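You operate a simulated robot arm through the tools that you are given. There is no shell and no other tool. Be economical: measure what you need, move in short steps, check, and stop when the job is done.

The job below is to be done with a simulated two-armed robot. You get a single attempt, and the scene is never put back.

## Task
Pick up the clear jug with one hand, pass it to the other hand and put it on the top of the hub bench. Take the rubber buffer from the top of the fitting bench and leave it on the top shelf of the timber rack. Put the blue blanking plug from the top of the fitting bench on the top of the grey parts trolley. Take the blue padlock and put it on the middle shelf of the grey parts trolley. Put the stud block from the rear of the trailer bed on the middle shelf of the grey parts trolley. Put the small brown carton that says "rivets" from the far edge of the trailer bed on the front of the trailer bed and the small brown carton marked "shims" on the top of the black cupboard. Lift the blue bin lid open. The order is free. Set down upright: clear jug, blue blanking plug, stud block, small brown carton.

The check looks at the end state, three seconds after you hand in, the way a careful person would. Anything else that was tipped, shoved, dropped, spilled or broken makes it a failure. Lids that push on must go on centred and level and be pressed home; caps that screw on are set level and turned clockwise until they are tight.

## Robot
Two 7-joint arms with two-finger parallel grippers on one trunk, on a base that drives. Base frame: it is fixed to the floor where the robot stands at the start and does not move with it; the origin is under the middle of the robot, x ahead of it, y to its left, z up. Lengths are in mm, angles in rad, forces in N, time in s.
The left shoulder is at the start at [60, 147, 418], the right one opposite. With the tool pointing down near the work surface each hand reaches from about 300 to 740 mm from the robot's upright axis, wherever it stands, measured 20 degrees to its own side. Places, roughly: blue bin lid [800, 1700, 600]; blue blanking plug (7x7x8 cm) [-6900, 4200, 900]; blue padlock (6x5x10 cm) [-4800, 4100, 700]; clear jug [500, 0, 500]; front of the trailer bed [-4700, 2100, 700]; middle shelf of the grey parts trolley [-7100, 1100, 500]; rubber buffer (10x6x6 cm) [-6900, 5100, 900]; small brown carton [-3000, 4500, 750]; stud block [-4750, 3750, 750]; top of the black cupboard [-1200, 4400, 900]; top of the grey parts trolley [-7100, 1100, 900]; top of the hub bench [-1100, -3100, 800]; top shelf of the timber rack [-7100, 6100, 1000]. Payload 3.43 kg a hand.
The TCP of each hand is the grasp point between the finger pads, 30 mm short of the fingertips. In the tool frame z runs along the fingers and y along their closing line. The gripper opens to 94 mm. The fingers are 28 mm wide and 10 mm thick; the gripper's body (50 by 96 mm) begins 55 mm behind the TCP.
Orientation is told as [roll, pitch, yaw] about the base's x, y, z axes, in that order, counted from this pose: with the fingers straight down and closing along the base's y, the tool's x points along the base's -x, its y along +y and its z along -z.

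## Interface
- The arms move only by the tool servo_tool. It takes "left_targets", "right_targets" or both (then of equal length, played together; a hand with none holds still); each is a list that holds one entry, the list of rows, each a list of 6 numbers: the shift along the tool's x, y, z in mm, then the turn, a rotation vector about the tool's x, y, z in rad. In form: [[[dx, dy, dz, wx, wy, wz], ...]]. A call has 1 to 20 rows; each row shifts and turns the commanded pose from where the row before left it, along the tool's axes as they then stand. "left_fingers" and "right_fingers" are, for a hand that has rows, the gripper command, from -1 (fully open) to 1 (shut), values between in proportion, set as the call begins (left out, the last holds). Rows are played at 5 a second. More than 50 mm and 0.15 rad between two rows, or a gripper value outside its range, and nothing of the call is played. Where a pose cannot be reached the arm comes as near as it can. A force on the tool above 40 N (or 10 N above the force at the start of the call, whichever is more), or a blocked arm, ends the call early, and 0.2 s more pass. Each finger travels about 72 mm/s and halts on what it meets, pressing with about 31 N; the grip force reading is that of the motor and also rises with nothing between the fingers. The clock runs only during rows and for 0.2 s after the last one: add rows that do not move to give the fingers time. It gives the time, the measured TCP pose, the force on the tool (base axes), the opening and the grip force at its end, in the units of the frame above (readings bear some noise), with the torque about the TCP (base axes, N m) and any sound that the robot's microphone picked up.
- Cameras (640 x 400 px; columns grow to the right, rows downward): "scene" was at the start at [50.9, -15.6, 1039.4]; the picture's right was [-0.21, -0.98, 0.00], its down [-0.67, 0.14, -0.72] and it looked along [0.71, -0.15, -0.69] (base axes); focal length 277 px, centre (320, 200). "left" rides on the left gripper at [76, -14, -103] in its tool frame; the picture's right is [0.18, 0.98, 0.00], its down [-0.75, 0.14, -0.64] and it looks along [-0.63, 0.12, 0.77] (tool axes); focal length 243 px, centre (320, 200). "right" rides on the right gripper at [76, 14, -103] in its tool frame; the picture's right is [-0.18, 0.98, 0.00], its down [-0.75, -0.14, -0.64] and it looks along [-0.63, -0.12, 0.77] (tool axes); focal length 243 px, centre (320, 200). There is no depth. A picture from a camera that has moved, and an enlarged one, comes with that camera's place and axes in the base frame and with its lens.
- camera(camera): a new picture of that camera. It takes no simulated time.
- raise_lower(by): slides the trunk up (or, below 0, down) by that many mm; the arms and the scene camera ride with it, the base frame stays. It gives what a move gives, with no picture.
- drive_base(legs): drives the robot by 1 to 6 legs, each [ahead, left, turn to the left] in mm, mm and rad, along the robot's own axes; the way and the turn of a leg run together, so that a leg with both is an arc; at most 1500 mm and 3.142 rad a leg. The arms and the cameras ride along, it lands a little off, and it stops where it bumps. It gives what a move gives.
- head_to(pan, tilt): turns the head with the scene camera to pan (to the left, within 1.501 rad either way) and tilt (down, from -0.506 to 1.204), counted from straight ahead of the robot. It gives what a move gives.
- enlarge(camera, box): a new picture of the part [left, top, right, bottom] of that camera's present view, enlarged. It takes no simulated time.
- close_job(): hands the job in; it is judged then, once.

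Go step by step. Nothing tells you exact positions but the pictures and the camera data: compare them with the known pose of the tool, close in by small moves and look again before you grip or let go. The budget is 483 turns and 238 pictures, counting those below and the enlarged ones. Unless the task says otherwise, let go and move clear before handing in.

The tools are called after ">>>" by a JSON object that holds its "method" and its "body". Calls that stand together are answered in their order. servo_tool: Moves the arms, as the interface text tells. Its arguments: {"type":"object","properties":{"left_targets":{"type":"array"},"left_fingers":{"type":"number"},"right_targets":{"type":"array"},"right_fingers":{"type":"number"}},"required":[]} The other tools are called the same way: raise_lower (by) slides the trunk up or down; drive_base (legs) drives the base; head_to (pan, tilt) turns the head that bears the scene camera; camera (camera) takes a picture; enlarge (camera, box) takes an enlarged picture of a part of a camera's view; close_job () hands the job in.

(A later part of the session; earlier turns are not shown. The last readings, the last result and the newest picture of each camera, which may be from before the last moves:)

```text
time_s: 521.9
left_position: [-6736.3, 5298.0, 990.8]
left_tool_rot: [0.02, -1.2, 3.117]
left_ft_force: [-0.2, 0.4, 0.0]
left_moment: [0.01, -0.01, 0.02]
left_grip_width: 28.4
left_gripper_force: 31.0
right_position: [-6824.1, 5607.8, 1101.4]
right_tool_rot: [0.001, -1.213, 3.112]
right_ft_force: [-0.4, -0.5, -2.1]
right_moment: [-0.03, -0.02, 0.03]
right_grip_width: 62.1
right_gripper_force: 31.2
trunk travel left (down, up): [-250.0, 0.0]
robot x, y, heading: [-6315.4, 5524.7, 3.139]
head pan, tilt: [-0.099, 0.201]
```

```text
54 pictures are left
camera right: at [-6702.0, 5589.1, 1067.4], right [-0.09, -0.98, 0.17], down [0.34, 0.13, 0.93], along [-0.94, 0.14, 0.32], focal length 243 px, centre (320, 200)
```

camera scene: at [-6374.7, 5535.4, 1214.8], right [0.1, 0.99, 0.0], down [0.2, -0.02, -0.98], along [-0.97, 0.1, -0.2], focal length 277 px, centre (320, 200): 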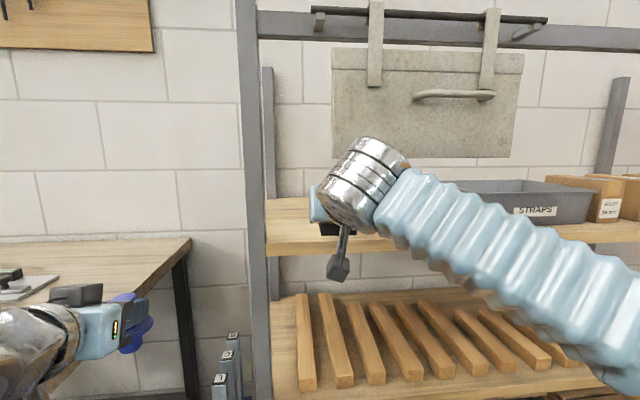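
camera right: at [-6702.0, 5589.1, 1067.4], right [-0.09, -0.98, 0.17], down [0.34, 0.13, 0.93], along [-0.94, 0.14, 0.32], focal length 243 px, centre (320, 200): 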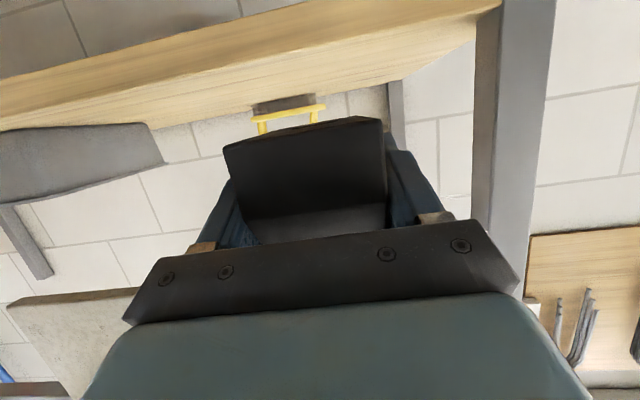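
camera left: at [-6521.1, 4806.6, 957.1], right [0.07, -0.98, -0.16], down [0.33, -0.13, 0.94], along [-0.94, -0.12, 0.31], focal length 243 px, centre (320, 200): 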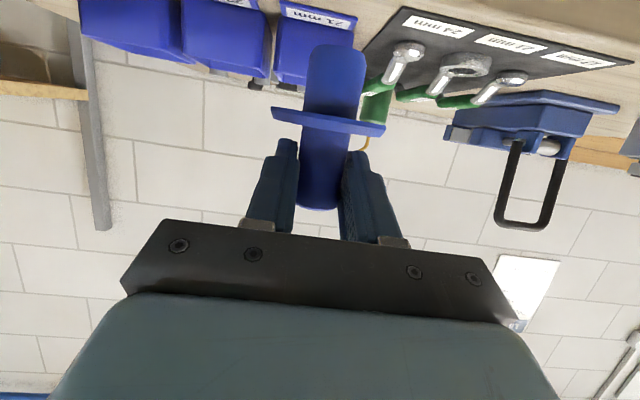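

The path in is clear beneath the hanging board. Driving in 100 mm, then lowering.

>>> {"method": "drive_base", "body": {"legs": [[102, 0, 0]]}}

>>> {"method": "servo_tool", "body": {"right_targets": [[[14, 0, 5, 0, 0, 0], [9.4, 0, 3.5, 0, 0, 0], [4.7, 0, 1.75, 0, 0, 0], [4.7, 0, 1.75, 0, 0, 0], [3, 0, 1, 0, 0, 0], [3, 0, 1, 0, 0, 0], [3, 0, 1, 0, 0, 0], [0, 0, 0, 0, 0, 0]]]}}

>>> {"method": "camera", "body": {"camera": "scene"}}

```text
time_s: 523.0
left_position: [-6838.3, 5298.8, 991.4]
left_tool_rot: [0.021, -1.2, 3.116]
left_ft_force: [0.0, 0.8, -1.1]
left_moment: [-0.02, 0.0, -0.02]
left_grip_width: 28.1
left_gripper_force: 31.7
right_position: [-6927.7, 5607.7, 1102.6]
right_tool_rot: [0.001, -1.212, 3.111]
right_ft_force: [0.0, -0.7, -2.2]
right_moment: [-0.06, -0.03, -0.03]
right_grip_width: 62.3
right_gripper_force: 30.8
trunk travel left (down, up): [-250.0, 0.0]
robot x, y, heading: [-6414.2, 5526.8, 3.136]
head pan, tilt: [-0.099, 0.201]
```

```text
time_s: 524.8
left_position: [-6840.2, 5299.2, 991.5]
left_tool_rot: [0.021, -1.201, 3.115]
left_ft_force: [0.5, 0.0, 0.3]
left_moment: [0.01, 0.0, 0.0]
left_grip_width: 28.2
left_gripper_force: 30.8
right_position: [-6927.6, 5609.5, 1057.6]
right_tool_rot: [0.002, -1.214, 3.112]
right_ft_force: [-0.3, -0.4, -2.7]
right_moment: [0.01, -0.04, -0.03]
right_grip_width: 62.2
right_gripper_force: 30.6
trunk travel left (down, up): [-250.0, 0.0]
robot x, y, heading: [-6418.5, 5527.7, 3.14]
head pan, tilt: [-0.099, 0.201]
```

```text
53 pictures are left
camera scene: at [-6477.7, 5535.9, 1214.8], right [0.1, 0.99, 0.0], down [0.2, -0.02, -0.98], along [-0.97, 0.1, -0.2], focal length 277 px, centre (320, 200)
```

scene: 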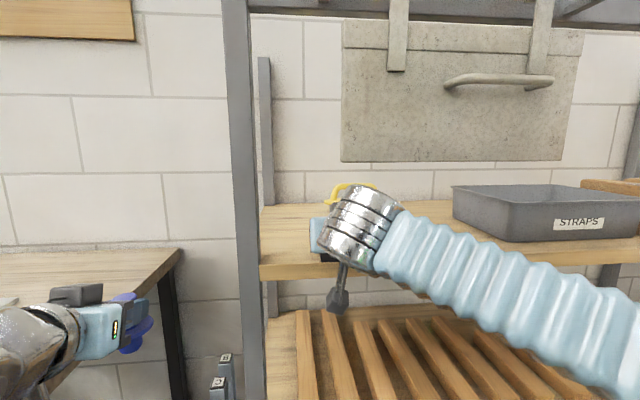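

No contact yet; continuing downward gently.

>>> {"method": "servo_tool", "body": {"right_targets": [[[3, 0, 1.1, 0, 0, 0], [3, 0, 1.1, 0, 0, 0], [3, 0, 1.1, 0, 0, 0], [3, 0, 1.1, 0, 0, 0], [3, 0, 1.1, 0, 0, 0], [3, 0, 1.1, 0, 0, 0], [3, 0, 1.1, 0, 0, 0], [3, 0, 1.1, 0, 0, 0], [0, 0, 0, 0, 0, 0]]]}}

>>> {"method": "camera", "body": {"camera": "right"}}

```text
time_s: 525.9
left_position: [-6839.0, 5298.7, 991.0]
left_tool_rot: [0.021, -1.199, 3.115]
left_ft_force: [-0.7, 0.2, -0.9]
left_moment: [0.01, -0.02, 0.0]
left_grip_width: 28.4
left_gripper_force: 30.9
right_position: [-6926.4, 5609.3, 1053.4]
right_tool_rot: [0.012, -1.229, 3.103]
right_ft_force: [-3.2, -1.7, 9.3]
right_moment: [0.26, -0.16, 0.07]
right_grip_width: 62.3
right_gripper_force: 30.8
trunk travel left (down, up): [-250.0, 0.0]
robot x, y, heading: [-6415.5, 5524.5, 3.14]
head pan, tilt: [-0.099, 0.201]
stopped in row 5 (right hand): the force on the tool passed its limit at 45 N (the readings are from after the stop); the commanded pose is now the measured one
```

```text
52 pictures are left
camera right: at [-6804.2, 5590.2, 1014.6], right [-0.09, -0.98, 0.18], down [0.36, 0.14, 0.92], along [-0.93, 0.14, 0.34], focal length 243 px, centre (320, 200)
```

right: 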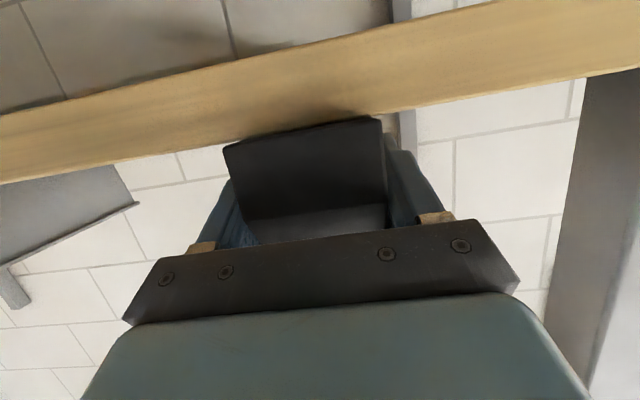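

The buffer rests on the shelf. Releasing and withdrawing along the hand's axis.

>>> {"method": "servo_tool", "body": {"right_targets": [[[0, 0, 0, 0, 0, 0], [0, 0, 0, 0, 0, 0], [0, 0, 0, 0, 0, 0], [0, 0, -20, 0, 0, 0], [0, 0, -30, 0, 0, 0], [0, 0, -40, 0, 0, 0], [0, 0, -30, 0, 0, 0], [0, 0, 0, 0, 0, 0]]], "right_fingers": -1}}

>>> {"method": "drive_base", "body": {"legs": [[-250, 0, 0]]}}

>>> {"method": "camera", "body": {"camera": "right"}}

>>> {"method": "camera", "body": {"camera": "scene"}}

```text
time_s: 527.7
left_position: [-6838.8, 5298.9, 991.6]
left_tool_rot: [0.023, -1.201, 3.116]
left_ft_force: [0.2, 0.0, -1.3]
left_moment: [0.0, -0.01, -0.02]
left_grip_width: 28.0
left_gripper_force: 31.5
right_position: [-6813.8, 5607.0, 1092.2]
right_tool_rot: [0.014, -1.227, 3.103]
right_ft_force: [-0.1, -0.1, 0.3]
right_moment: [-0.01, 0.01, 0.0]
right_grip_width: 94.0
right_gripper_force: 0.1
trunk travel left (down, up): [-250.0, 0.0]
robot x, y, heading: [-6418.8, 5526.0, 3.138]
head pan, tilt: [-0.099, 0.201]
```

```text
time_s: 529.5
left_position: [-6591.3, 5298.7, 991.1]
left_tool_rot: [0.022, -1.201, 3.113]
left_ft_force: [0.7, 0.5, -1.0]
left_moment: [0.01, 0.01, 0.0]
left_grip_width: 28.1
left_gripper_force: 30.8
right_position: [-6565.5, 5606.4, 1090.7]
right_tool_rot: [0.011, -1.227, 3.099]
right_ft_force: [0.7, -0.2, 0.4]
right_moment: [0.01, 0.01, 0.03]
right_grip_width: 93.8
right_gripper_force: 0.0
trunk travel left (down, up): [-250.0, 0.0]
robot x, y, heading: [-6163.9, 5522.3, 3.134]
head pan, tilt: [-0.099, 0.201]
```

```text
51 pictures are left
camera right: at [-6443.1, 5587.6, 1054.7], right [-0.09, -0.98, 0.18], down [0.35, 0.13, 0.93], along [-0.93, 0.15, 0.33], focal length 243 px, centre (320, 200)
```

right: 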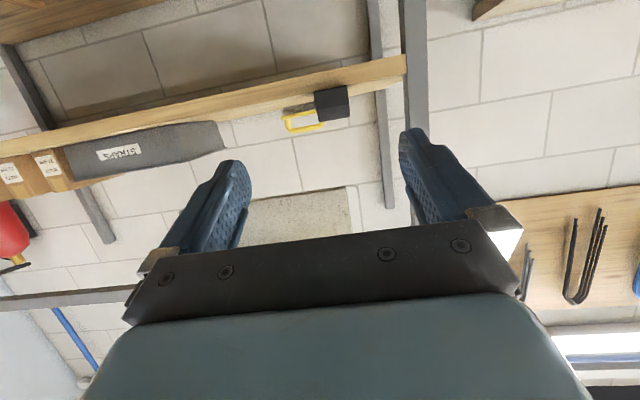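

```text
50 pictures are left
camera scene: at [-6229.0, 5534.6, 1214.8], right [0.11, 0.99, 0.0], down [0.2, -0.02, -0.98], along [-0.97, 0.1, -0.2], focal length 277 px, centre (320, 200)
```

scene: 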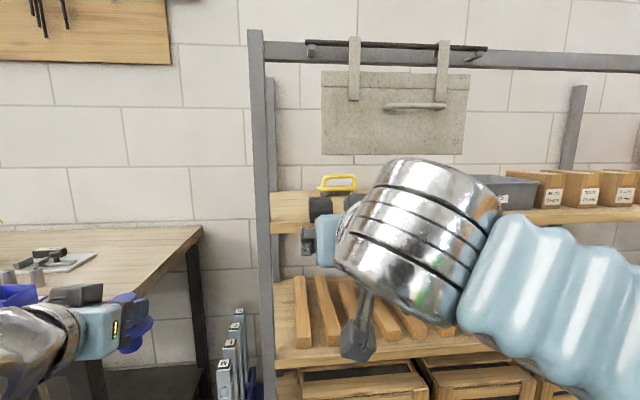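

The buffer sits on the rack's top shelf. Now I'll take the plug to the trolley: turn south and drive down the lane.

>>> {"method": "drive_base", "body": {"legs": [[-70, 0, 0], [0, 0, 1.575], [1400, -70, 0], [1500, 0, 0], [1350, 0, 0]]}}

>>> {"method": "camera", "body": {"camera": "left"}}

```text
time_s: 554.4
left_position: [-5827.2, 854.7, 991.4]
left_tool_rot: [0.022, -1.2, -1.566]
left_ft_force: [0.4, -0.2, -0.7]
left_moment: [0.03, -0.01, 0.02]
left_grip_width: 28.1
left_gripper_force: 31.0
right_position: [-6136.5, 871.8, 1092.0]
right_tool_rot: [0.013, -1.226, -1.582]
right_ft_force: [0.7, 0.2, -0.2]
right_moment: [0.0, -0.01, -0.01]
right_grip_width: 94.0
right_gripper_force: 0.1
trunk travel left (down, up): [-250.0, 0.0]
robot x, y, heading: [-6062.8, 1273.5, -1.547]
head pan, tilt: [-0.099, 0.201]
```

```text
49 pictures are left
camera left: at [-5844.4, 977.1, 957.0], right [0.98, 0.09, -0.16], down [0.13, 0.33, 0.94], along [0.14, -0.94, 0.31], focal length 243 px, centre (320, 200)
```

left: 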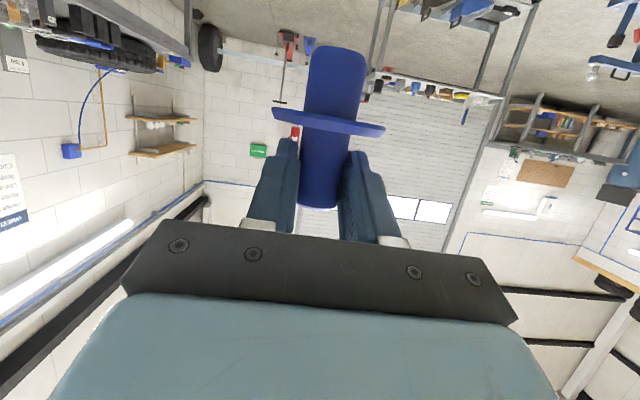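

The plug is still secure. Turning to face the trolley and looking at its top.

>>> {"method": "drive_base", "body": {"legs": [[0, 0, -1.59], [150, 0, 0]]}}

>>> {"method": "head_to", "body": {"pan": 0.1, "tilt": 0.45}}

>>> {"method": "camera", "body": {"camera": "scene"}}

```text
time_s: 559.6
left_position: [-6637.0, 1044.9, 991.7]
left_tool_rot: [0.023, -1.201, 3.12]
left_ft_force: [-0.7, -0.4, -1.7]
left_moment: [-0.03, -0.03, 0.03]
left_grip_width: 28.0
left_gripper_force: 30.9
right_position: [-6613.4, 1352.7, 1089.8]
right_tool_rot: [0.013, -1.227, 3.104]
right_ft_force: [-0.1, -0.9, 0.1]
right_moment: [0.0, 0.01, -0.03]
right_grip_width: 94.0
right_gripper_force: 0.0
trunk travel left (down, up): [-250.0, 0.0]
robot x, y, heading: [-6213.5, 1273.8, 3.136]
head pan, tilt: [-0.099, 0.201]
```

```text
time_s: 560.4
left_position: [-6637.5, 1045.3, 991.2]
left_tool_rot: [0.022, -1.199, 3.119]
left_ft_force: [0.2, 0.3, -1.3]
left_moment: [0.0, 0.01, 0.0]
left_grip_width: 28.1
left_gripper_force: 31.0
right_position: [-6615.1, 1354.2, 1090.5]
right_tool_rot: [0.013, -1.227, 3.106]
right_ft_force: [0.4, 0.1, 0.5]
right_moment: [0.02, -0.01, -0.03]
right_grip_width: 93.9
right_gripper_force: 0.0
trunk travel left (down, up): [-250.0, 0.0]
robot x, y, heading: [-6213.6, 1271.5, 3.135]
head pan, tilt: [0.099, 0.45]
```

```text
48 pictures are left
camera scene: at [-6275.3, 1265.0, 1191.7], right [-0.1, 1.0, 0.0], down [0.43, 0.04, -0.9], along [-0.9, -0.09, -0.43], focal length 277 px, centre (320, 200)
```

scene: 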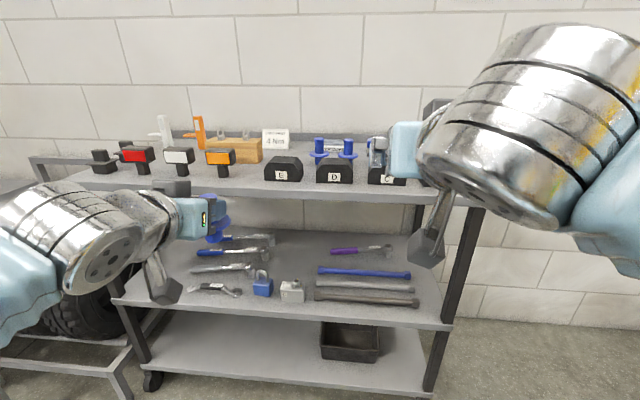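

A free spot is at the trolley top's front between the orange gauge and block E, about [-6930, 985]. I'll raise the plug a bit, shift south and go in.

>>> {"method": "servo_tool", "body": {"left_targets": [[[-23, 0, -9, 0, 0, 0], [0, 0, 0, 0, 0, 0]]]}}

>>> {"method": "drive_base", "body": {"legs": [[0, 60, 0], [200, 0, 0]]}}

>>> {"method": "head_to", "body": {"pan": 0.3, "tilt": 0.5}}

>>> {"method": "camera", "body": {"camera": "scene"}}

>>> {"method": "camera", "body": {"camera": "left"}}

```text
time_s: 561.0
left_position: [-6638.2, 1045.4, 1016.1]
left_tool_rot: [0.021, -1.2, 3.121]
left_ft_force: [-0.4, -0.7, -1.3]
left_moment: [0.02, -0.04, 0.02]
left_grip_width: 28.0
left_gripper_force: 31.0
right_position: [-6613.2, 1353.9, 1090.8]
right_tool_rot: [0.012, -1.227, 3.104]
right_ft_force: [-0.3, -0.3, -0.1]
right_moment: [0.02, -0.02, -0.01]
right_grip_width: 94.4
right_gripper_force: 0.2
trunk travel left (down, up): [-250.0, 0.0]
robot x, y, heading: [-6212.2, 1269.6, 3.142]
head pan, tilt: [0.099, 0.45]
```

```text
time_s: 563.1
left_position: [-6837.5, 986.3, 1016.2]
left_tool_rot: [0.021, -1.202, 3.117]
left_ft_force: [-0.3, -1.0, -1.0]
left_moment: [-0.01, -0.07, -0.01]
left_grip_width: 27.9
left_gripper_force: 31.0
right_position: [-6813.0, 1294.3, 1091.9]
right_tool_rot: [0.014, -1.227, 3.103]
right_ft_force: [0.1, -0.1, -0.2]
right_moment: [0.02, 0.0, 0.02]
right_grip_width: 93.9
right_gripper_force: 0.1
trunk travel left (down, up): [-250.0, 0.0]
robot x, y, heading: [-6416.6, 1215.1, 3.138]
head pan, tilt: [0.099, 0.45]
```

```text
time_s: 563.9
left_position: [-6838.0, 987.5, 1016.0]
left_tool_rot: [0.023, -1.199, 3.117]
left_ft_force: [0.8, 0.4, -1.5]
left_moment: [-0.03, -0.03, -0.04]
left_grip_width: 27.9
left_gripper_force: 30.9
right_position: [-6813.1, 1294.6, 1091.3]
right_tool_rot: [0.014, -1.227, 3.105]
right_ft_force: [0.2, -0.1, -0.4]
right_moment: [-0.01, 0.0, -0.01]
right_grip_width: 94.0
right_gripper_force: 0.0
trunk travel left (down, up): [-250.0, 0.0]
robot x, y, heading: [-6415.0, 1214.7, 3.139]
head pan, tilt: [0.3, 0.499]
```

```text
47 pictures are left
camera scene: at [-6470.7, 1188.2, 1187.2], right [-0.29, 0.96, 0.0], down [0.46, 0.14, -0.88], along [-0.84, -0.26, -0.48], focal length 277 px, centre (320, 200)
```

scene: 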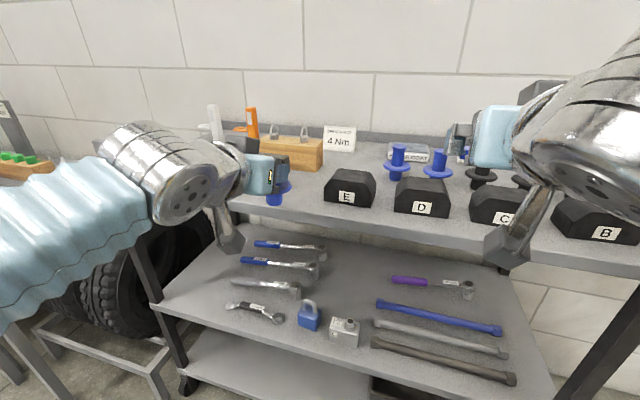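

```text
46 pictures are left
camera left: at [-6715.0, 1000.5, 981.6], right [0.06, -0.98, -0.16], down [0.33, -0.14, 0.94], along [-0.94, -0.11, 0.31], focal length 243 px, centre (320, 200)
```

left: 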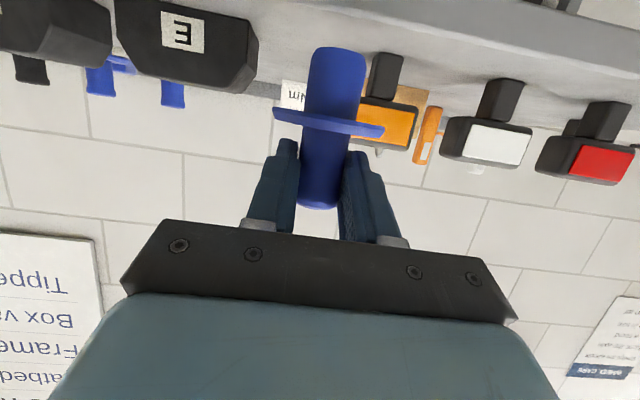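

There's a gap of about 120 mm between block E and the gauge. I'll centre in it, drive in 92 mm and lower.

>>> {"method": "drive_base", "body": {"legs": [[92, -11, 0]]}}

>>> {"method": "servo_tool", "body": {"left_targets": [[[9.3, 0, 3.6, 0, 0, 0], [9.3, 0, 3.6, 0, 0, 0], [4.7, 0, 1.8, 0, 0, 0], [0, 0, 0, 0, 0, 0]]]}}

>>> {"method": "camera", "body": {"camera": "left"}}

>>> {"method": "enlarge", "body": {"camera": "scene", "box": [220, 120, 380, 220]}}

```text
time_s: 565.0
left_position: [-6929.9, 999.0, 1016.1]
left_tool_rot: [0.022, -1.202, 3.119]
left_ft_force: [0.0, 1.0, -1.3]
left_moment: [0.0, -0.02, 0.01]
left_grip_width: 28.2
left_gripper_force: 31.1
right_position: [-6906.5, 1307.0, 1093.0]
right_tool_rot: [0.014, -1.227, 3.105]
right_ft_force: [0.8, 0.6, -0.5]
right_moment: [0.04, 0.04, 0.0]
right_grip_width: 94.0
right_gripper_force: 0.1
trunk travel left (down, up): [-250.0, 0.0]
robot x, y, heading: [-6508.1, 1225.8, 3.137]
head pan, tilt: [0.3, 0.499]
```

```text
time_s: 566.0
left_position: [-6931.2, 998.0, 989.9]
left_tool_rot: [0.021, -1.198, 3.117]
left_ft_force: [-0.4, -0.1, -0.8]
left_moment: [-0.01, -0.04, -0.04]
left_grip_width: 28.1
left_gripper_force: 31.2
right_position: [-6905.7, 1307.9, 1091.5]
right_tool_rot: [0.013, -1.227, 3.103]
right_ft_force: [0.5, 0.6, -0.2]
right_moment: [0.01, -0.02, 0.01]
right_grip_width: 93.9
right_gripper_force: 0.0
trunk travel left (down, up): [-250.0, 0.0]
robot x, y, heading: [-6506.0, 1225.6, 3.135]
head pan, tilt: [0.3, 0.499]
```

```text
45 pictures are left
camera left: at [-6808.2, 1011.9, 956.7], right [0.06, -0.98, -0.16], down [0.32, -0.14, 0.94], along [-0.94, -0.11, 0.31], focal length 243 px, centre (320, 200)
```

left: 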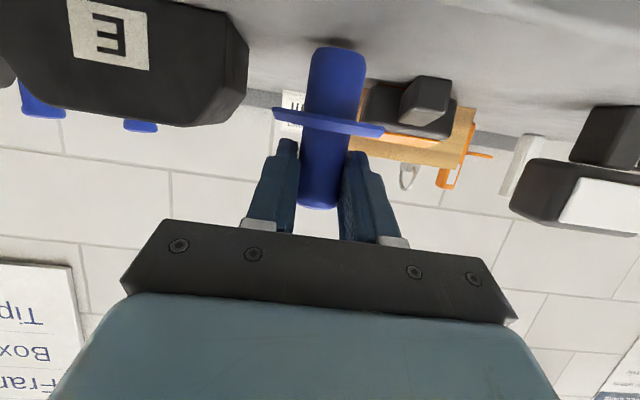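

```text
4.00 times, centred on (300, 170) of scene
camera zoom: at [-6563.3, 1199.6, 1187.2], right [-0.29, 0.96, 0.0], down [0.46, 0.14, -0.88], along [-0.84, -0.26, -0.48], focal length 1106 px, centre (400, 320)
```

zoom: 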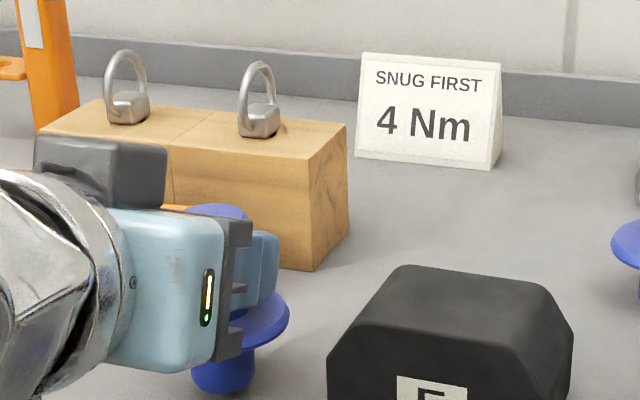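

I'll nudge 8 mm away from the gauge and lower to contact.

>>> {"method": "servo_tool", "body": {"left_targets": [[[0, -8, 0, 0, 0, 0], [2.8, 0, 1.1, 0, 0, 0], [2.8, 0, 1.1, 0, 0, 0], [2.8, 0, 1.1, 0, 0, 0], [1.9, 0, 0.7, 0, 0, 0], [1.9, 0, 0.7, 0, 0, 0], [1.9, 0, 0.7, 0, 0, 0], [0, 0, 0, 0, 0, 0]]]}}

>>> {"method": "enlarge", "body": {"camera": "scene", "box": [220, 140, 380, 240]}}

```text
time_s: 567.8
left_position: [-6928.5, 1007.6, 978.5]
left_tool_rot: [0.022, -1.209, 3.117]
left_ft_force: [-3.7, -4.4, 32.3]
left_moment: [-0.04, 0.57, 0.06]
left_grip_width: 27.4
left_gripper_force: 31.0
right_position: [-6903.6, 1306.6, 1091.3]
right_tool_rot: [0.014, -1.229, 3.1]
right_ft_force: [0.0, -0.5, -0.8]
right_moment: [-0.05, 0.0, 0.0]
right_grip_width: 94.2
right_gripper_force: 0.1
trunk travel left (down, up): [-250.0, 0.0]
robot x, y, heading: [-6508.8, 1223.1, 3.135]
head pan, tilt: [0.3, 0.499]
```

```text
4.00 times, centred on (300, 190) of scene
camera zoom: at [-6561.8, 1200.0, 1187.5], right [-0.29, 0.96, 0.0], down [0.46, 0.14, -0.88], along [-0.84, -0.26, -0.48], focal length 1106 px, centre (400, 240)
```

zoom: 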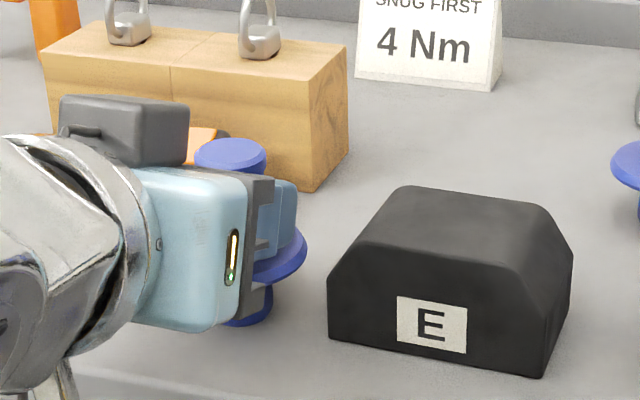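

The plug is down on the trolley top. Easing off, opening and withdrawing.

>>> {"method": "servo_tool", "body": {"left_targets": [[[-2.5, 0, -1, 0, 0, 0], [0, 0, 0, 0, 0, 0]]]}}

>>> {"method": "servo_tool", "body": {"left_targets": [[[0, 0, 0, 0, 0, 0], [0, 0, 0, 0, 0, 0], [0, 0, 0, 0, 0, 0], [0, 0, -15, 0, 0, 0], [0, 0, -30, 0, 0, 0], [0, 0, -40, 0, 0, 0], [0, 0, 0, 0, 0, 0]]], "left_fingers": -0.5}}

>>> {"method": "drive_base", "body": {"legs": [[-300, 0, 0]]}}

>>> {"method": "head_to", "body": {"pan": 0.15, "tilt": 0.45}}

>>> {"method": "enlarge", "body": {"camera": "scene", "box": [160, 120, 400, 270]}}

```text
time_s: 568.4
left_position: [-6928.9, 1007.4, 979.7]
left_tool_rot: [0.02, -1.202, 3.117]
left_ft_force: [-1.2, -1.8, 22.5]
left_moment: [0.03, 0.43, 0.03]
left_grip_width: 27.4
left_gripper_force: 31.3
right_position: [-6903.8, 1307.7, 1091.5]
right_tool_rot: [0.013, -1.227, 3.101]
right_ft_force: [-0.1, 0.6, 0.2]
right_moment: [0.01, 0.02, -0.02]
right_grip_width: 94.0
right_gripper_force: 0.1
trunk travel left (down, up): [-250.0, 0.0]
robot x, y, heading: [-6505.8, 1223.9, 3.137]
head pan, tilt: [0.3, 0.499]
```

```text
time_s: 570.0
left_position: [-6849.8, 1007.0, 1009.5]
left_tool_rot: [0.021, -1.199, 3.115]
left_ft_force: [1.4, -1.7, -0.3]
left_moment: [0.0, 0.01, 0.0]
left_grip_width: 70.6
left_gripper_force: 0.0
right_position: [-6904.5, 1307.1, 1090.4]
right_tool_rot: [0.012, -1.228, 3.103]
right_ft_force: [0.6, 0.8, 0.6]
right_moment: [0.01, 0.0, 0.02]
right_grip_width: 93.9
right_gripper_force: 0.1
trunk travel left (down, up): [-250.0, 0.0]
robot x, y, heading: [-6510.3, 1225.5, 3.137]
head pan, tilt: [0.3, 0.499]
```

```text
time_s: 572.0
left_position: [-6550.2, 1006.1, 1009.6]
left_tool_rot: [0.021, -1.201, 3.116]
left_ft_force: [-0.5, 0.2, -0.7]
left_moment: [0.02, 0.0, 0.0]
left_grip_width: 70.2
left_gripper_force: 0.0
right_position: [-6605.3, 1306.4, 1091.7]
right_tool_rot: [0.012, -1.227, 3.102]
right_ft_force: [0.4, -0.4, -0.2]
right_moment: [0.02, 0.0, -0.01]
right_grip_width: 94.0
right_gripper_force: 0.1
trunk travel left (down, up): [-250.0, 0.0]
robot x, y, heading: [-6204.5, 1222.1, 3.136]
head pan, tilt: [0.3, 0.499]
```

```text
time_s: 572.8
left_position: [-6550.4, 1007.4, 1011.3]
left_tool_rot: [0.021, -1.201, 3.115]
left_ft_force: [0.4, 0.3, 0.0]
left_moment: [0.0, 0.0, 0.01]
left_grip_width: 70.3
left_gripper_force: 0.1
right_position: [-6605.3, 1304.7, 1091.6]
right_tool_rot: [0.012, -1.228, 3.103]
right_ft_force: [0.3, -1.2, -1.0]
right_moment: [-0.02, -0.04, 0.03]
right_grip_width: 93.7
right_gripper_force: 0.1
trunk travel left (down, up): [-250.0, 0.0]
robot x, y, heading: [-6206.3, 1224.2, 3.131]
head pan, tilt: [0.15, 0.45]
```

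```text
2.67 times, centred on (280, 195) of scene
camera zoom: at [-6266.8, 1211.5, 1191.6], right [-0.15, 0.99, 0.0], down [0.43, 0.06, -0.9], along [-0.89, -0.13, -0.44], focal length 738 px, centre (427, 213)
```

zoom: 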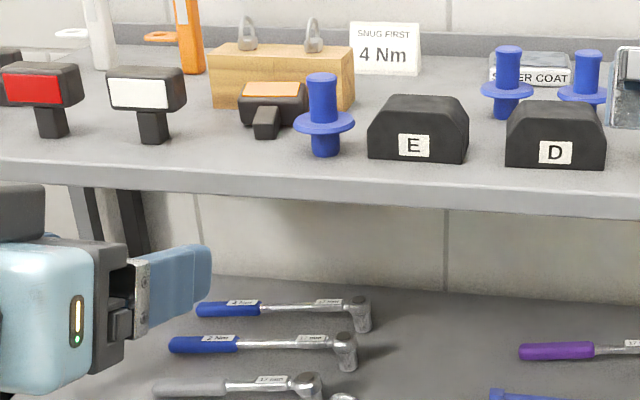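

The plug stands, but the small orange gauge beside it has been tipped onto its back by the plug's flange. I must stand it up again. I'll bring the left hand to vertical and inspect it from above.

>>> {"method": "servo_tool", "body": {"left_targets": [[[23, -15, 9, 0, 0, 0], [23, -15, 9, 0, 0, 0], [0, -18, 0, 0, 0, 0], [0, -18, 0, 0, 0, 0], [0, 0, 0, 0, 0.134, 0], [0, 0, 0, 0, 0.134, 0], [0, 0, 0, 0, 0.134, 0], [0, 0, 0, 0, 0.134, 0], [0, 0, 0, 0, 0.134, 0], [0, 0, 0, 0, 0.134, 0], [0, 0, 0, 0, 0.134, 0], [0, 0, 0, 0, 0.134, 0], [0, 0, 0, 0, 0.13, 0], [0, 0, 0, 0, 0, 0]]], "left_fingers": -1}}

>>> {"method": "enlarge", "body": {"camera": "scene", "box": [180, 140, 300, 215]}}

```text
time_s: 575.8
left_position: [-6549.3, 1071.1, 959.0]
left_tool_rot: [0.009, 0.004, 3.136]
left_ft_force: [0.3, 1.0, -1.1]
left_moment: [-0.02, 0.01, -0.03]
left_grip_width: 94.0
left_gripper_force: 0.1
right_position: [-6604.7, 1305.6, 1091.2]
right_tool_rot: [0.012, -1.227, 3.103]
right_ft_force: [-0.3, 0.5, -0.8]
right_moment: [0.02, -0.01, 0.03]
right_grip_width: 93.8
right_gripper_force: 0.1
trunk travel left (down, up): [-250.0, 0.0]
robot x, y, heading: [-6204.7, 1227.1, 3.136]
head pan, tilt: [0.15, 0.45]
```

```text
5.33 times, centred on (240, 178) of scene
camera zoom: at [-6267.0, 1211.6, 1191.6], right [-0.14, 0.99, 0.0], down [0.43, 0.06, -0.9], along [-0.89, -0.13, -0.44], focal length 1475 px, centre (747, 320)
```

zoom: 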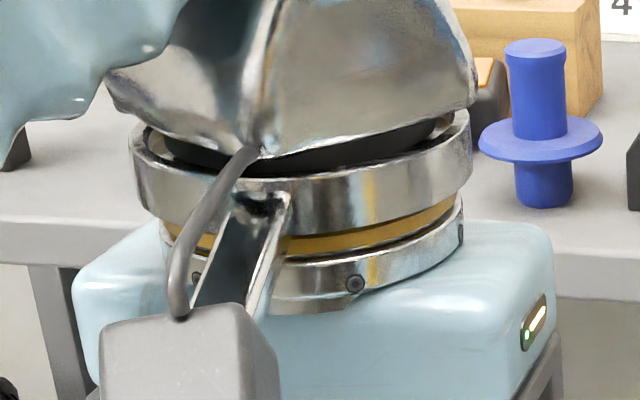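

The plug blocks access to the fallen gauge, so I'll first move the plug with the right hand (already tilted) to the free strip in front of the E/D gap. Lining up.

>>> {"method": "drive_base", "body": {"legs": [[0, 300, 0], [200, 0, 0]]}}

>>> {"method": "servo_tool", "body": {"right_targets": [[[-13.5, 0, 37.5, 0, 0, 0], [-13.5, 0, 37.5, 0, 0, 0], [31, 0, 11, 0, 0, 0], [31, 0, 11, 0, 0, 0], [0, 0, 0, 0, 0, 0]]], "right_fingers": -0.5}}

>>> {"method": "camera", "body": {"camera": "right"}}

>>> {"method": "camera", "body": {"camera": "scene"}}

```text
time_s: 579.0
left_position: [-6755.0, 771.6, 960.0]
left_tool_rot: [0.006, 0.002, 3.135]
left_ft_force: [0.8, -0.6, 0.5]
left_moment: [0.01, 0.01, 0.0]
left_grip_width: 94.1
left_gripper_force: 0.0
right_position: [-6809.3, 1006.1, 1091.2]
right_tool_rot: [0.013, -1.227, 3.102]
right_ft_force: [0.1, 0.0, 0.8]
right_moment: [0.02, 0.02, -0.01]
right_grip_width: 93.9
right_gripper_force: 0.0
trunk travel left (down, up): [-250.0, 0.0]
robot x, y, heading: [-6410.5, 923.5, 3.136]
head pan, tilt: [0.15, 0.45]
```

```text
time_s: 580.2
left_position: [-6754.4, 771.9, 960.4]
left_tool_rot: [0.006, 0.001, 3.135]
left_ft_force: [0.8, -0.6, -0.8]
left_moment: [0.0, 0.02, -0.02]
left_grip_width: 93.8
left_gripper_force: 0.1
right_position: [-6889.4, 1008.6, 1024.1]
right_tool_rot: [0.014, -1.227, 3.1]
right_ft_force: [0.2, 0.0, -0.5]
right_moment: [-0.01, 0.0, 0.01]
right_grip_width: 70.5
right_gripper_force: 0.0
trunk travel left (down, up): [-250.0, 0.0]
robot x, y, heading: [-6408.5, 925.0, 3.135]
head pan, tilt: [0.15, 0.45]
```

```text
40 pictures are left
camera right: at [-6766.8, 988.5, 988.4], right [-0.09, -0.98, 0.18], down [0.35, 0.14, 0.93], along [-0.93, 0.15, 0.33], focal length 243 px, centre (320, 200)
```

right: 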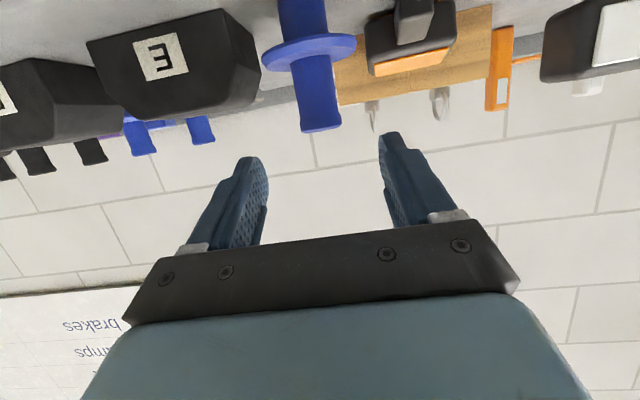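

```text
39 pictures are left
camera scene: at [-6471.0, 911.4, 1191.6], right [-0.14, 0.99, 0.0], down [0.43, 0.06, -0.9], along [-0.89, -0.13, -0.44], focal length 277 px, centre (320, 200)
```

scene: 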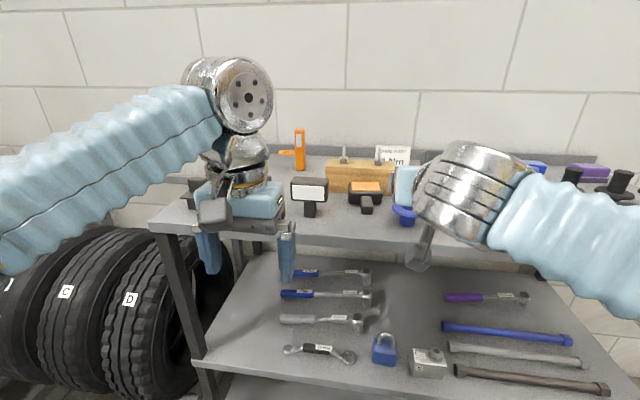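

Plug at [-6941, 1006]. Moving in to its stem and gripping.

>>> {"method": "servo_tool", "body": {"right_targets": [[[19, 2, 7, 0, 0, 0], [19, 0, 7, 0, 0, 0], [-7, 0, 21, 0, 0, 0], [-8, 0, 22, 0, 0, 0], [0, 0, 0, 0, 0, 0]]]}}

>>> {"method": "camera", "body": {"camera": "right"}}

```text
time_s: 581.4
left_position: [-6755.7, 770.9, 959.4]
left_tool_rot: [0.007, 0.001, 3.138]
left_ft_force: [0.0, 0.5, -0.2]
left_moment: [0.04, -0.03, 0.02]
left_grip_width: 94.1
left_gripper_force: 0.0
right_position: [-6935.9, 1007.6, 983.8]
right_tool_rot: [0.012, -1.226, 3.101]
right_ft_force: [0.1, -0.1, 0.3]
right_moment: [0.01, -0.03, 0.01]
right_grip_width: 70.3
right_gripper_force: 0.2
trunk travel left (down, up): [-250.0, 0.0]
robot x, y, heading: [-6408.3, 923.8, 3.139]
head pan, tilt: [0.15, 0.45]
```

```text
38 pictures are left
camera right: at [-6812.8, 987.9, 947.4], right [-0.09, -0.98, 0.18], down [0.35, 0.14, 0.93], along [-0.93, 0.15, 0.33], focal length 243 px, centre (320, 200)
```

right: 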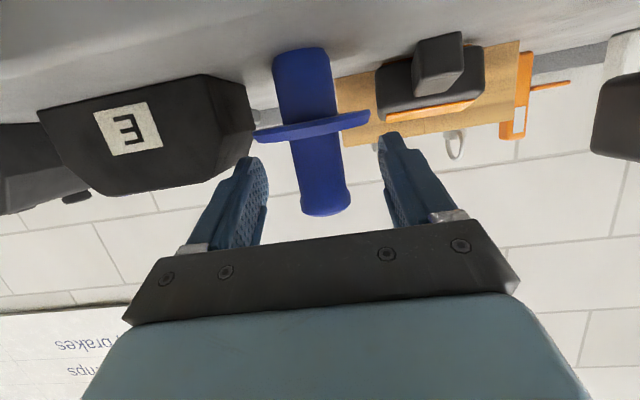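

Closing, lifting and withdrawing, then moving along to the new spot.

>>> {"method": "servo_tool", "body": {"right_targets": [[[0, 0, 0, 0, 0, 0], [0, 0, 0, 0, 0, 0], [0, 0, 0, 0, 0, 0], [0, 0, 0, 0, 0, 0], [-19, 0, -7, 0, 0, 0], [-28, 0, -10, 0, 0, 0], [0, 0, -40, 0, 0, 0], [0, 0, 0, 0, 0, 0]]], "right_fingers": 1}}

>>> {"method": "drive_base", "body": {"legs": [[-80, 0, 0], [0, -166, 0]]}}

>>> {"method": "camera", "body": {"camera": "right"}}

```text
time_s: 583.2
left_position: [-6754.5, 771.3, 959.4]
left_tool_rot: [0.009, 0.003, 3.136]
left_ft_force: [0.0, -0.3, 0.4]
left_moment: [0.0, 0.01, -0.02]
left_grip_width: 93.9
left_gripper_force: 0.2
right_position: [-6896.1, 1005.7, 1046.5]
right_tool_rot: [0.012, -1.223, 3.101]
right_ft_force: [1.2, -1.4, -0.5]
right_moment: [0.0, -0.03, -0.03]
right_grip_width: 28.3
right_gripper_force: 30.8
trunk travel left (down, up): [-250.0, 0.0]
robot x, y, heading: [-6410.8, 924.2, 3.138]
head pan, tilt: [0.15, 0.45]
```

```text
time_s: 585.3
left_position: [-6674.3, 936.1, 959.8]
left_tool_rot: [0.007, 0.002, 3.135]
left_ft_force: [-0.2, 0.3, 0.6]
left_moment: [0.0, -0.02, -0.01]
left_grip_width: 94.1
left_gripper_force: 0.1
right_position: [-6817.1, 1172.0, 1047.4]
right_tool_rot: [0.013, -1.227, 3.101]
right_ft_force: [-0.2, -0.6, -1.1]
right_moment: [-0.02, -0.01, -0.02]
right_grip_width: 28.2
right_gripper_force: 31.3
trunk travel left (down, up): [-250.0, 0.0]
robot x, y, heading: [-6327.7, 1091.0, 3.134]
head pan, tilt: [0.15, 0.45]
```

```text
37 pictures are left
camera right: at [-6694.2, 1152.9, 1011.1], right [-0.09, -0.98, 0.18], down [0.35, 0.13, 0.93], along [-0.93, 0.15, 0.33], focal length 243 px, centre (320, 200)
```

right: 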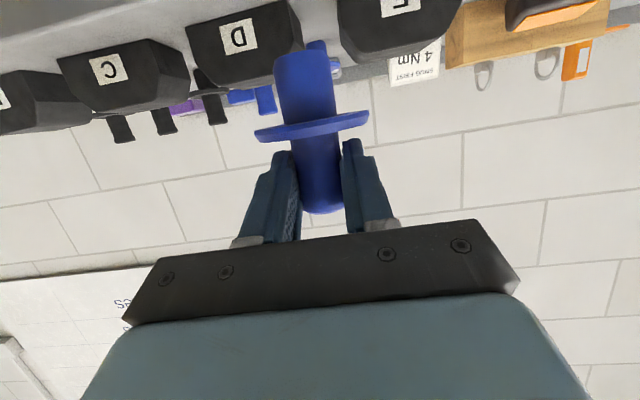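

Positioned at the E/D gap. Going in 95 mm and lowering to the shelf's front strip.

>>> {"method": "drive_base", "body": {"legs": [[95, 0, 0]]}}

>>> {"method": "servo_tool", "body": {"right_targets": [[[19, 0, 7, 0, 0, 0], [19, 0, 7, 0, 0, 0], [9.4, 0, 3.4, 0, 0, 0], [3.8, 0, 1.4, 0, 0, 0], [0, 0, 0, 0, 0, 0]]]}}

>>> {"method": "head_to", "body": {"pan": -0.1, "tilt": 0.5}}

>>> {"method": "camera", "body": {"camera": "right"}}

>>> {"method": "camera", "body": {"camera": "scene"}}

```text
time_s: 586.4
left_position: [-6768.7, 938.7, 960.3]
left_tool_rot: [0.007, 0.002, 3.133]
left_ft_force: [-0.5, -0.5, 0.2]
left_moment: [-0.01, 0.01, 0.0]
left_grip_width: 93.9
left_gripper_force: 0.1
right_position: [-6911.7, 1173.1, 1047.9]
right_tool_rot: [0.013, -1.226, 3.099]
right_ft_force: [0.1, -0.5, -1.6]
right_moment: [-0.01, -0.01, 0.01]
right_grip_width: 28.4
right_gripper_force: 31.0
trunk travel left (down, up): [-250.0, 0.0]
robot x, y, heading: [-6426.9, 1091.7, 3.134]
head pan, tilt: [0.15, 0.45]
```

```text
time_s: 587.6
left_position: [-6768.0, 937.7, 959.8]
left_tool_rot: [0.008, 0.001, 3.132]
left_ft_force: [0.6, -0.3, -0.5]
left_moment: [0.02, 0.03, 0.02]
left_grip_width: 93.9
left_gripper_force: 0.0
right_position: [-6910.3, 1172.0, 999.8]
right_tool_rot: [0.013, -1.244, 3.105]
right_ft_force: [-0.2, -1.8, 11.5]
right_moment: [0.36, 0.25, 0.01]
right_grip_width: 27.9
right_gripper_force: 31.3
trunk travel left (down, up): [-250.0, 0.0]
robot x, y, heading: [-6426.0, 1092.6, 3.135]
head pan, tilt: [0.15, 0.45]
stopped in row 5 (right hand): the force on the tool passed its limit at 42 N (the readings are from after the stop); the commanded pose is now the measured one
```

```text
time_s: 588.4
left_position: [-6768.4, 937.7, 960.5]
left_tool_rot: [0.007, 0.002, 3.134]
left_ft_force: [0.0, -0.2, 0.0]
left_moment: [-0.01, 0.03, 0.0]
left_grip_width: 93.9
left_gripper_force: 0.0
right_position: [-6911.4, 1171.4, 1000.4]
right_tool_rot: [0.014, -1.242, 3.103]
right_ft_force: [-1.8, -1.9, 23.7]
right_moment: [0.69, 0.62, 0.1]
right_grip_width: 27.5
right_gripper_force: 31.1
trunk travel left (down, up): [-250.0, 0.0]
robot x, y, heading: [-6425.9, 1087.5, 3.138]
head pan, tilt: [-0.099, 0.499]
```

```text
36 pictures are left
camera right: at [-6788.5, 1153.0, 961.4], right [-0.08, -0.98, 0.18], down [0.37, 0.14, 0.92], along [-0.93, 0.14, 0.35], focal length 243 px, centre (320, 200)
```

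right: 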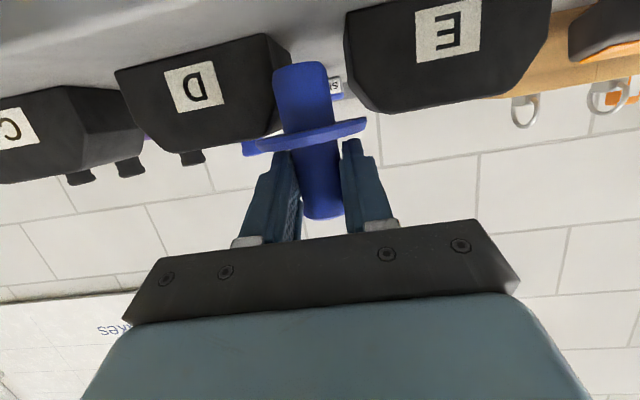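

```text
35 pictures are left
camera scene: at [-6483.5, 1099.5, 1187.4], right [0.11, 0.99, 0.0], down [0.47, -0.05, -0.88], along [-0.87, 0.09, -0.48], focal length 277 px, centre (320, 200)
```

scene: 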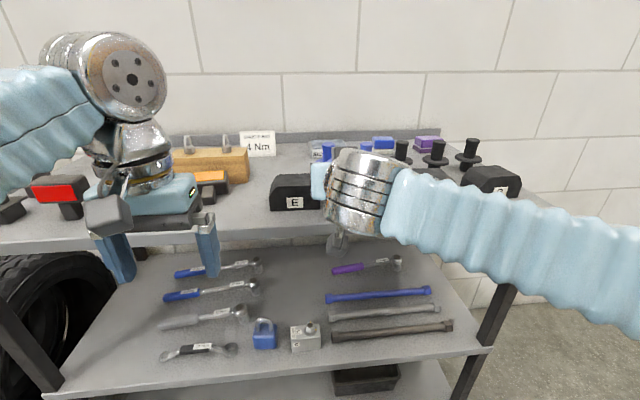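

The flange is resting on block D's edge, so this spot is too tight. I'll lift the plug off again, hold it clear, and stand the gauge up first with the left hand; then the plug can return to its first spot.

>>> {"method": "servo_tool", "body": {"right_targets": [[[-28, 0, -10, 0, 0, 0], [-28, 0, -10, 0, 0, 0], [11, 0, -31, 0, 0, 0], [11, 0, -31, 0, 0, 0], [11, 0, -31, 0, 0, 0], [11, 0, -31, 0, 0, 0], [0, 0, 0, 0, 0, 0]]]}}

>>> {"method": "enlarge", "body": {"camera": "scene", "box": [120, 120, 360, 270]}}

```text
time_s: 590.0
left_position: [-6768.6, 937.5, 959.8]
left_tool_rot: [0.009, 0.0, 3.132]
left_ft_force: [0.3, -0.2, 0.5]
left_moment: [-0.01, -0.01, 0.0]
left_grip_width: 94.0
left_gripper_force: 0.1
right_position: [-6779.2, 1168.9, 1056.4]
right_tool_rot: [0.014, -1.237, 3.1]
right_ft_force: [-0.1, 0.8, -1.5]
right_moment: [-0.01, 0.0, 0.01]
right_grip_width: 27.8
right_gripper_force: 30.6
trunk travel left (down, up): [-250.0, 0.0]
robot x, y, heading: [-6422.7, 1092.8, 3.134]
head pan, tilt: [-0.099, 0.499]
```

```text
2.67 times, centred on (240, 195) of scene
camera zoom: at [-6484.6, 1100.0, 1187.2], right [0.11, 0.99, 0.0], down [0.48, -0.05, -0.88], along [-0.87, 0.09, -0.48], focal length 738 px, centre (533, 213)
```

zoom: 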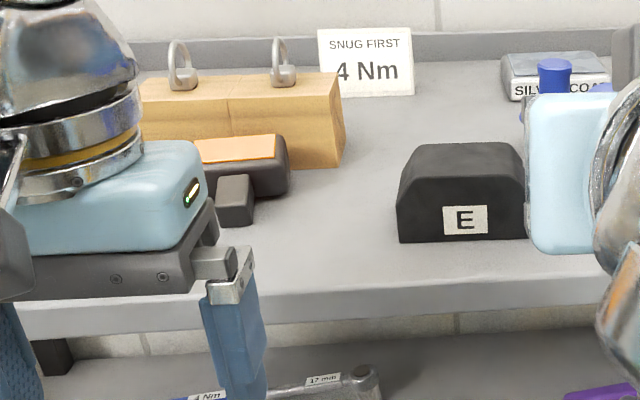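

I have a good view: the gauge lies with its stem towards me at y≈930, and the head (71 mm wide) at x≈-7050. I'll bring the open left hand over it from above.

>>> {"method": "drive_base", "body": {"legs": [[100, 0, 0]]}}

>>> {"method": "servo_tool", "body": {"left_targets": [[[-25, 3, 0, 0, 0, 0], [-25, 3, 0, 0, 0, 0], [-20, 1, 0, 0, 0, 0], [0, 0, 0, 0, 0, 0]]]}}

>>> {"method": "camera", "body": {"camera": "left"}}

```text
time_s: 591.1
left_position: [-6869.4, 938.8, 959.7]
left_tool_rot: [0.006, 0.002, 3.135]
left_ft_force: [0.1, 0.6, 0.3]
left_moment: [0.0, 0.0, 0.01]
left_grip_width: 94.1
left_gripper_force: 0.1
right_position: [-6878.9, 1170.4, 1057.1]
right_tool_rot: [0.015, -1.237, 3.101]
right_ft_force: [0.1, -0.1, -1.7]
right_moment: [-0.02, 0.01, 0.01]
right_grip_width: 27.7
right_gripper_force: 30.7
trunk travel left (down, up): [-250.0, 0.0]
robot x, y, heading: [-6527.0, 1087.0, 3.131]
head pan, tilt: [-0.099, 0.499]
```

```text
time_s: 592.1
left_position: [-6938.8, 933.1, 960.4]
left_tool_rot: [0.009, 0.003, 3.133]
left_ft_force: [0.1, 0.5, -0.2]
left_moment: [-0.01, 0.0, 0.0]
left_grip_width: 94.1
left_gripper_force: 0.1
right_position: [-6879.1, 1171.0, 1056.0]
right_tool_rot: [0.013, -1.238, 3.102]
right_ft_force: [-0.7, 1.0, -1.3]
right_moment: [0.01, -0.01, 0.01]
right_grip_width: 27.8
right_gripper_force: 30.8
trunk travel left (down, up): [-250.0, 0.0]
robot x, y, heading: [-6527.5, 1088.2, 3.131]
head pan, tilt: [-0.099, 0.499]
```

```text
33 pictures are left
camera left: at [-6864.1, 947.7, 1062.2], right [0.18, -0.98, 0.01], down [-0.76, -0.13, 0.64], along [-0.63, -0.12, -0.77], focal length 243 px, centre (320, 200)
```

left: 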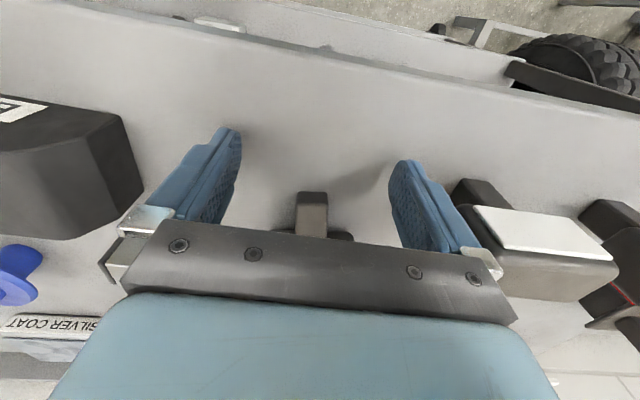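

Left hand is aligned at y≈932. I'll raise the plug hand a little, drive 40 mm closer, then lower and slide the fingers along the gauge's head.

>>> {"method": "servo_tool", "body": {"right_targets": [[[-23, 0, -8, 0, 0, 0], [11, 0, -31, 0, 0, 0], [0, 0, 0, 0, 0, 0]]], "left_targets": [[[0, 0, 7, 0, 0, 0], [0, 2, 7, 0, 0, 0], [0, 0, 0, 0, 0, 0]]]}}

>>> {"method": "drive_base", "body": {"legs": [[38, 0, 0]]}}

>>> {"method": "servo_tool", "body": {"left_targets": [[[-18, 0, 0, 0, 0, 0], [-18, 0, 0, 0, 0, 0], [-18, 0, 0, 0, 0, 0], [0, 0, 0, 0, 0, 0]]]}}

>>> {"method": "camera", "body": {"camera": "left"}}

>>> {"method": "enlarge", "body": {"camera": "scene", "box": [60, 110, 300, 260]}}

```text
time_s: 592.8
left_position: [-6939.6, 931.2, 950.1]
left_tool_rot: [0.0, -0.014, 3.135]
left_ft_force: [0.4, 0.7, 13.3]
left_moment: [0.62, -0.16, -0.2]
left_grip_width: 94.1
left_gripper_force: 0.3
right_position: [-6846.3, 1169.1, 1082.2]
right_tool_rot: [0.016, -1.237, 3.096]
right_ft_force: [-0.1, 0.6, -0.5]
right_moment: [-0.01, 0.02, 0.01]
right_grip_width: 27.4
right_gripper_force: 30.7
trunk travel left (down, up): [-250.0, 0.0]
robot x, y, heading: [-6523.4, 1090.2, 3.134]
head pan, tilt: [-0.099, 0.499]
stopped in row 3 (left hand): the force on the tool passed its limit at 43 N (the readings are from after the stop); the commanded pose is now the measured one
```

```text
time_s: 593.7
left_position: [-6977.4, 932.6, 950.4]
left_tool_rot: [0.001, -0.013, 3.138]
left_ft_force: [1.2, -1.4, 25.3]
left_moment: [1.25, -0.4, 0.23]
left_grip_width: 93.0
left_gripper_force: 0.0
right_position: [-6883.8, 1170.5, 1081.0]
right_tool_rot: [0.016, -1.24, 3.097]
right_ft_force: [-0.4, 0.3, -1.1]
right_moment: [-0.03, 0.0, -0.02]
right_grip_width: 27.5
right_gripper_force: 30.8
trunk travel left (down, up): [-250.0, 0.0]
robot x, y, heading: [-6562.1, 1090.2, 3.13]
head pan, tilt: [-0.099, 0.499]
```

```text
time_s: 594.7
left_position: [-7033.6, 932.3, 949.0]
left_tool_rot: [0.001, -0.016, 3.137]
left_ft_force: [2.9, -1.1, 3.2]
left_moment: [0.17, -0.13, -0.18]
left_grip_width: 93.9
left_gripper_force: 0.1
right_position: [-6884.8, 1168.7, 1081.9]
right_tool_rot: [0.016, -1.239, 3.097]
right_ft_force: [0.5, -0.6, -0.3]
right_moment: [0.02, 0.0, 0.03]
right_grip_width: 27.5
right_gripper_force: 30.7
trunk travel left (down, up): [-250.0, 0.0]
robot x, y, heading: [-6565.7, 1093.1, 3.13]
head pan, tilt: [-0.099, 0.499]
```

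```text
32 pictures are left
camera left: at [-6956.2, 946.2, 1051.5], right [0.18, -0.98, 0.0], down [-0.75, -0.14, 0.65], along [-0.64, -0.12, -0.76], focal length 243 px, centre (320, 200)
```

left: 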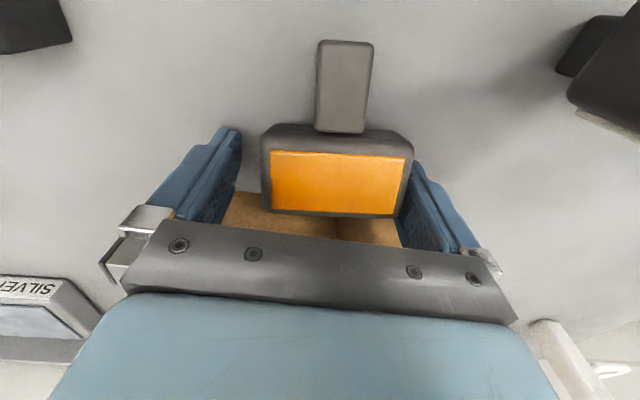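

```text
2.67 times, centred on (180, 185) of scene
camera zoom: at [-6622.8, 1101.1, 1187.1], right [0.11, 0.99, 0.0], down [0.48, -0.05, -0.88], along [-0.87, 0.09, -0.48], focal length 738 px, centre (693, 240)
```

zoom: 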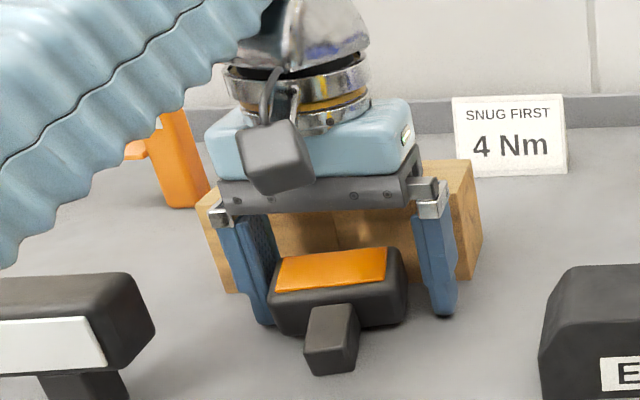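

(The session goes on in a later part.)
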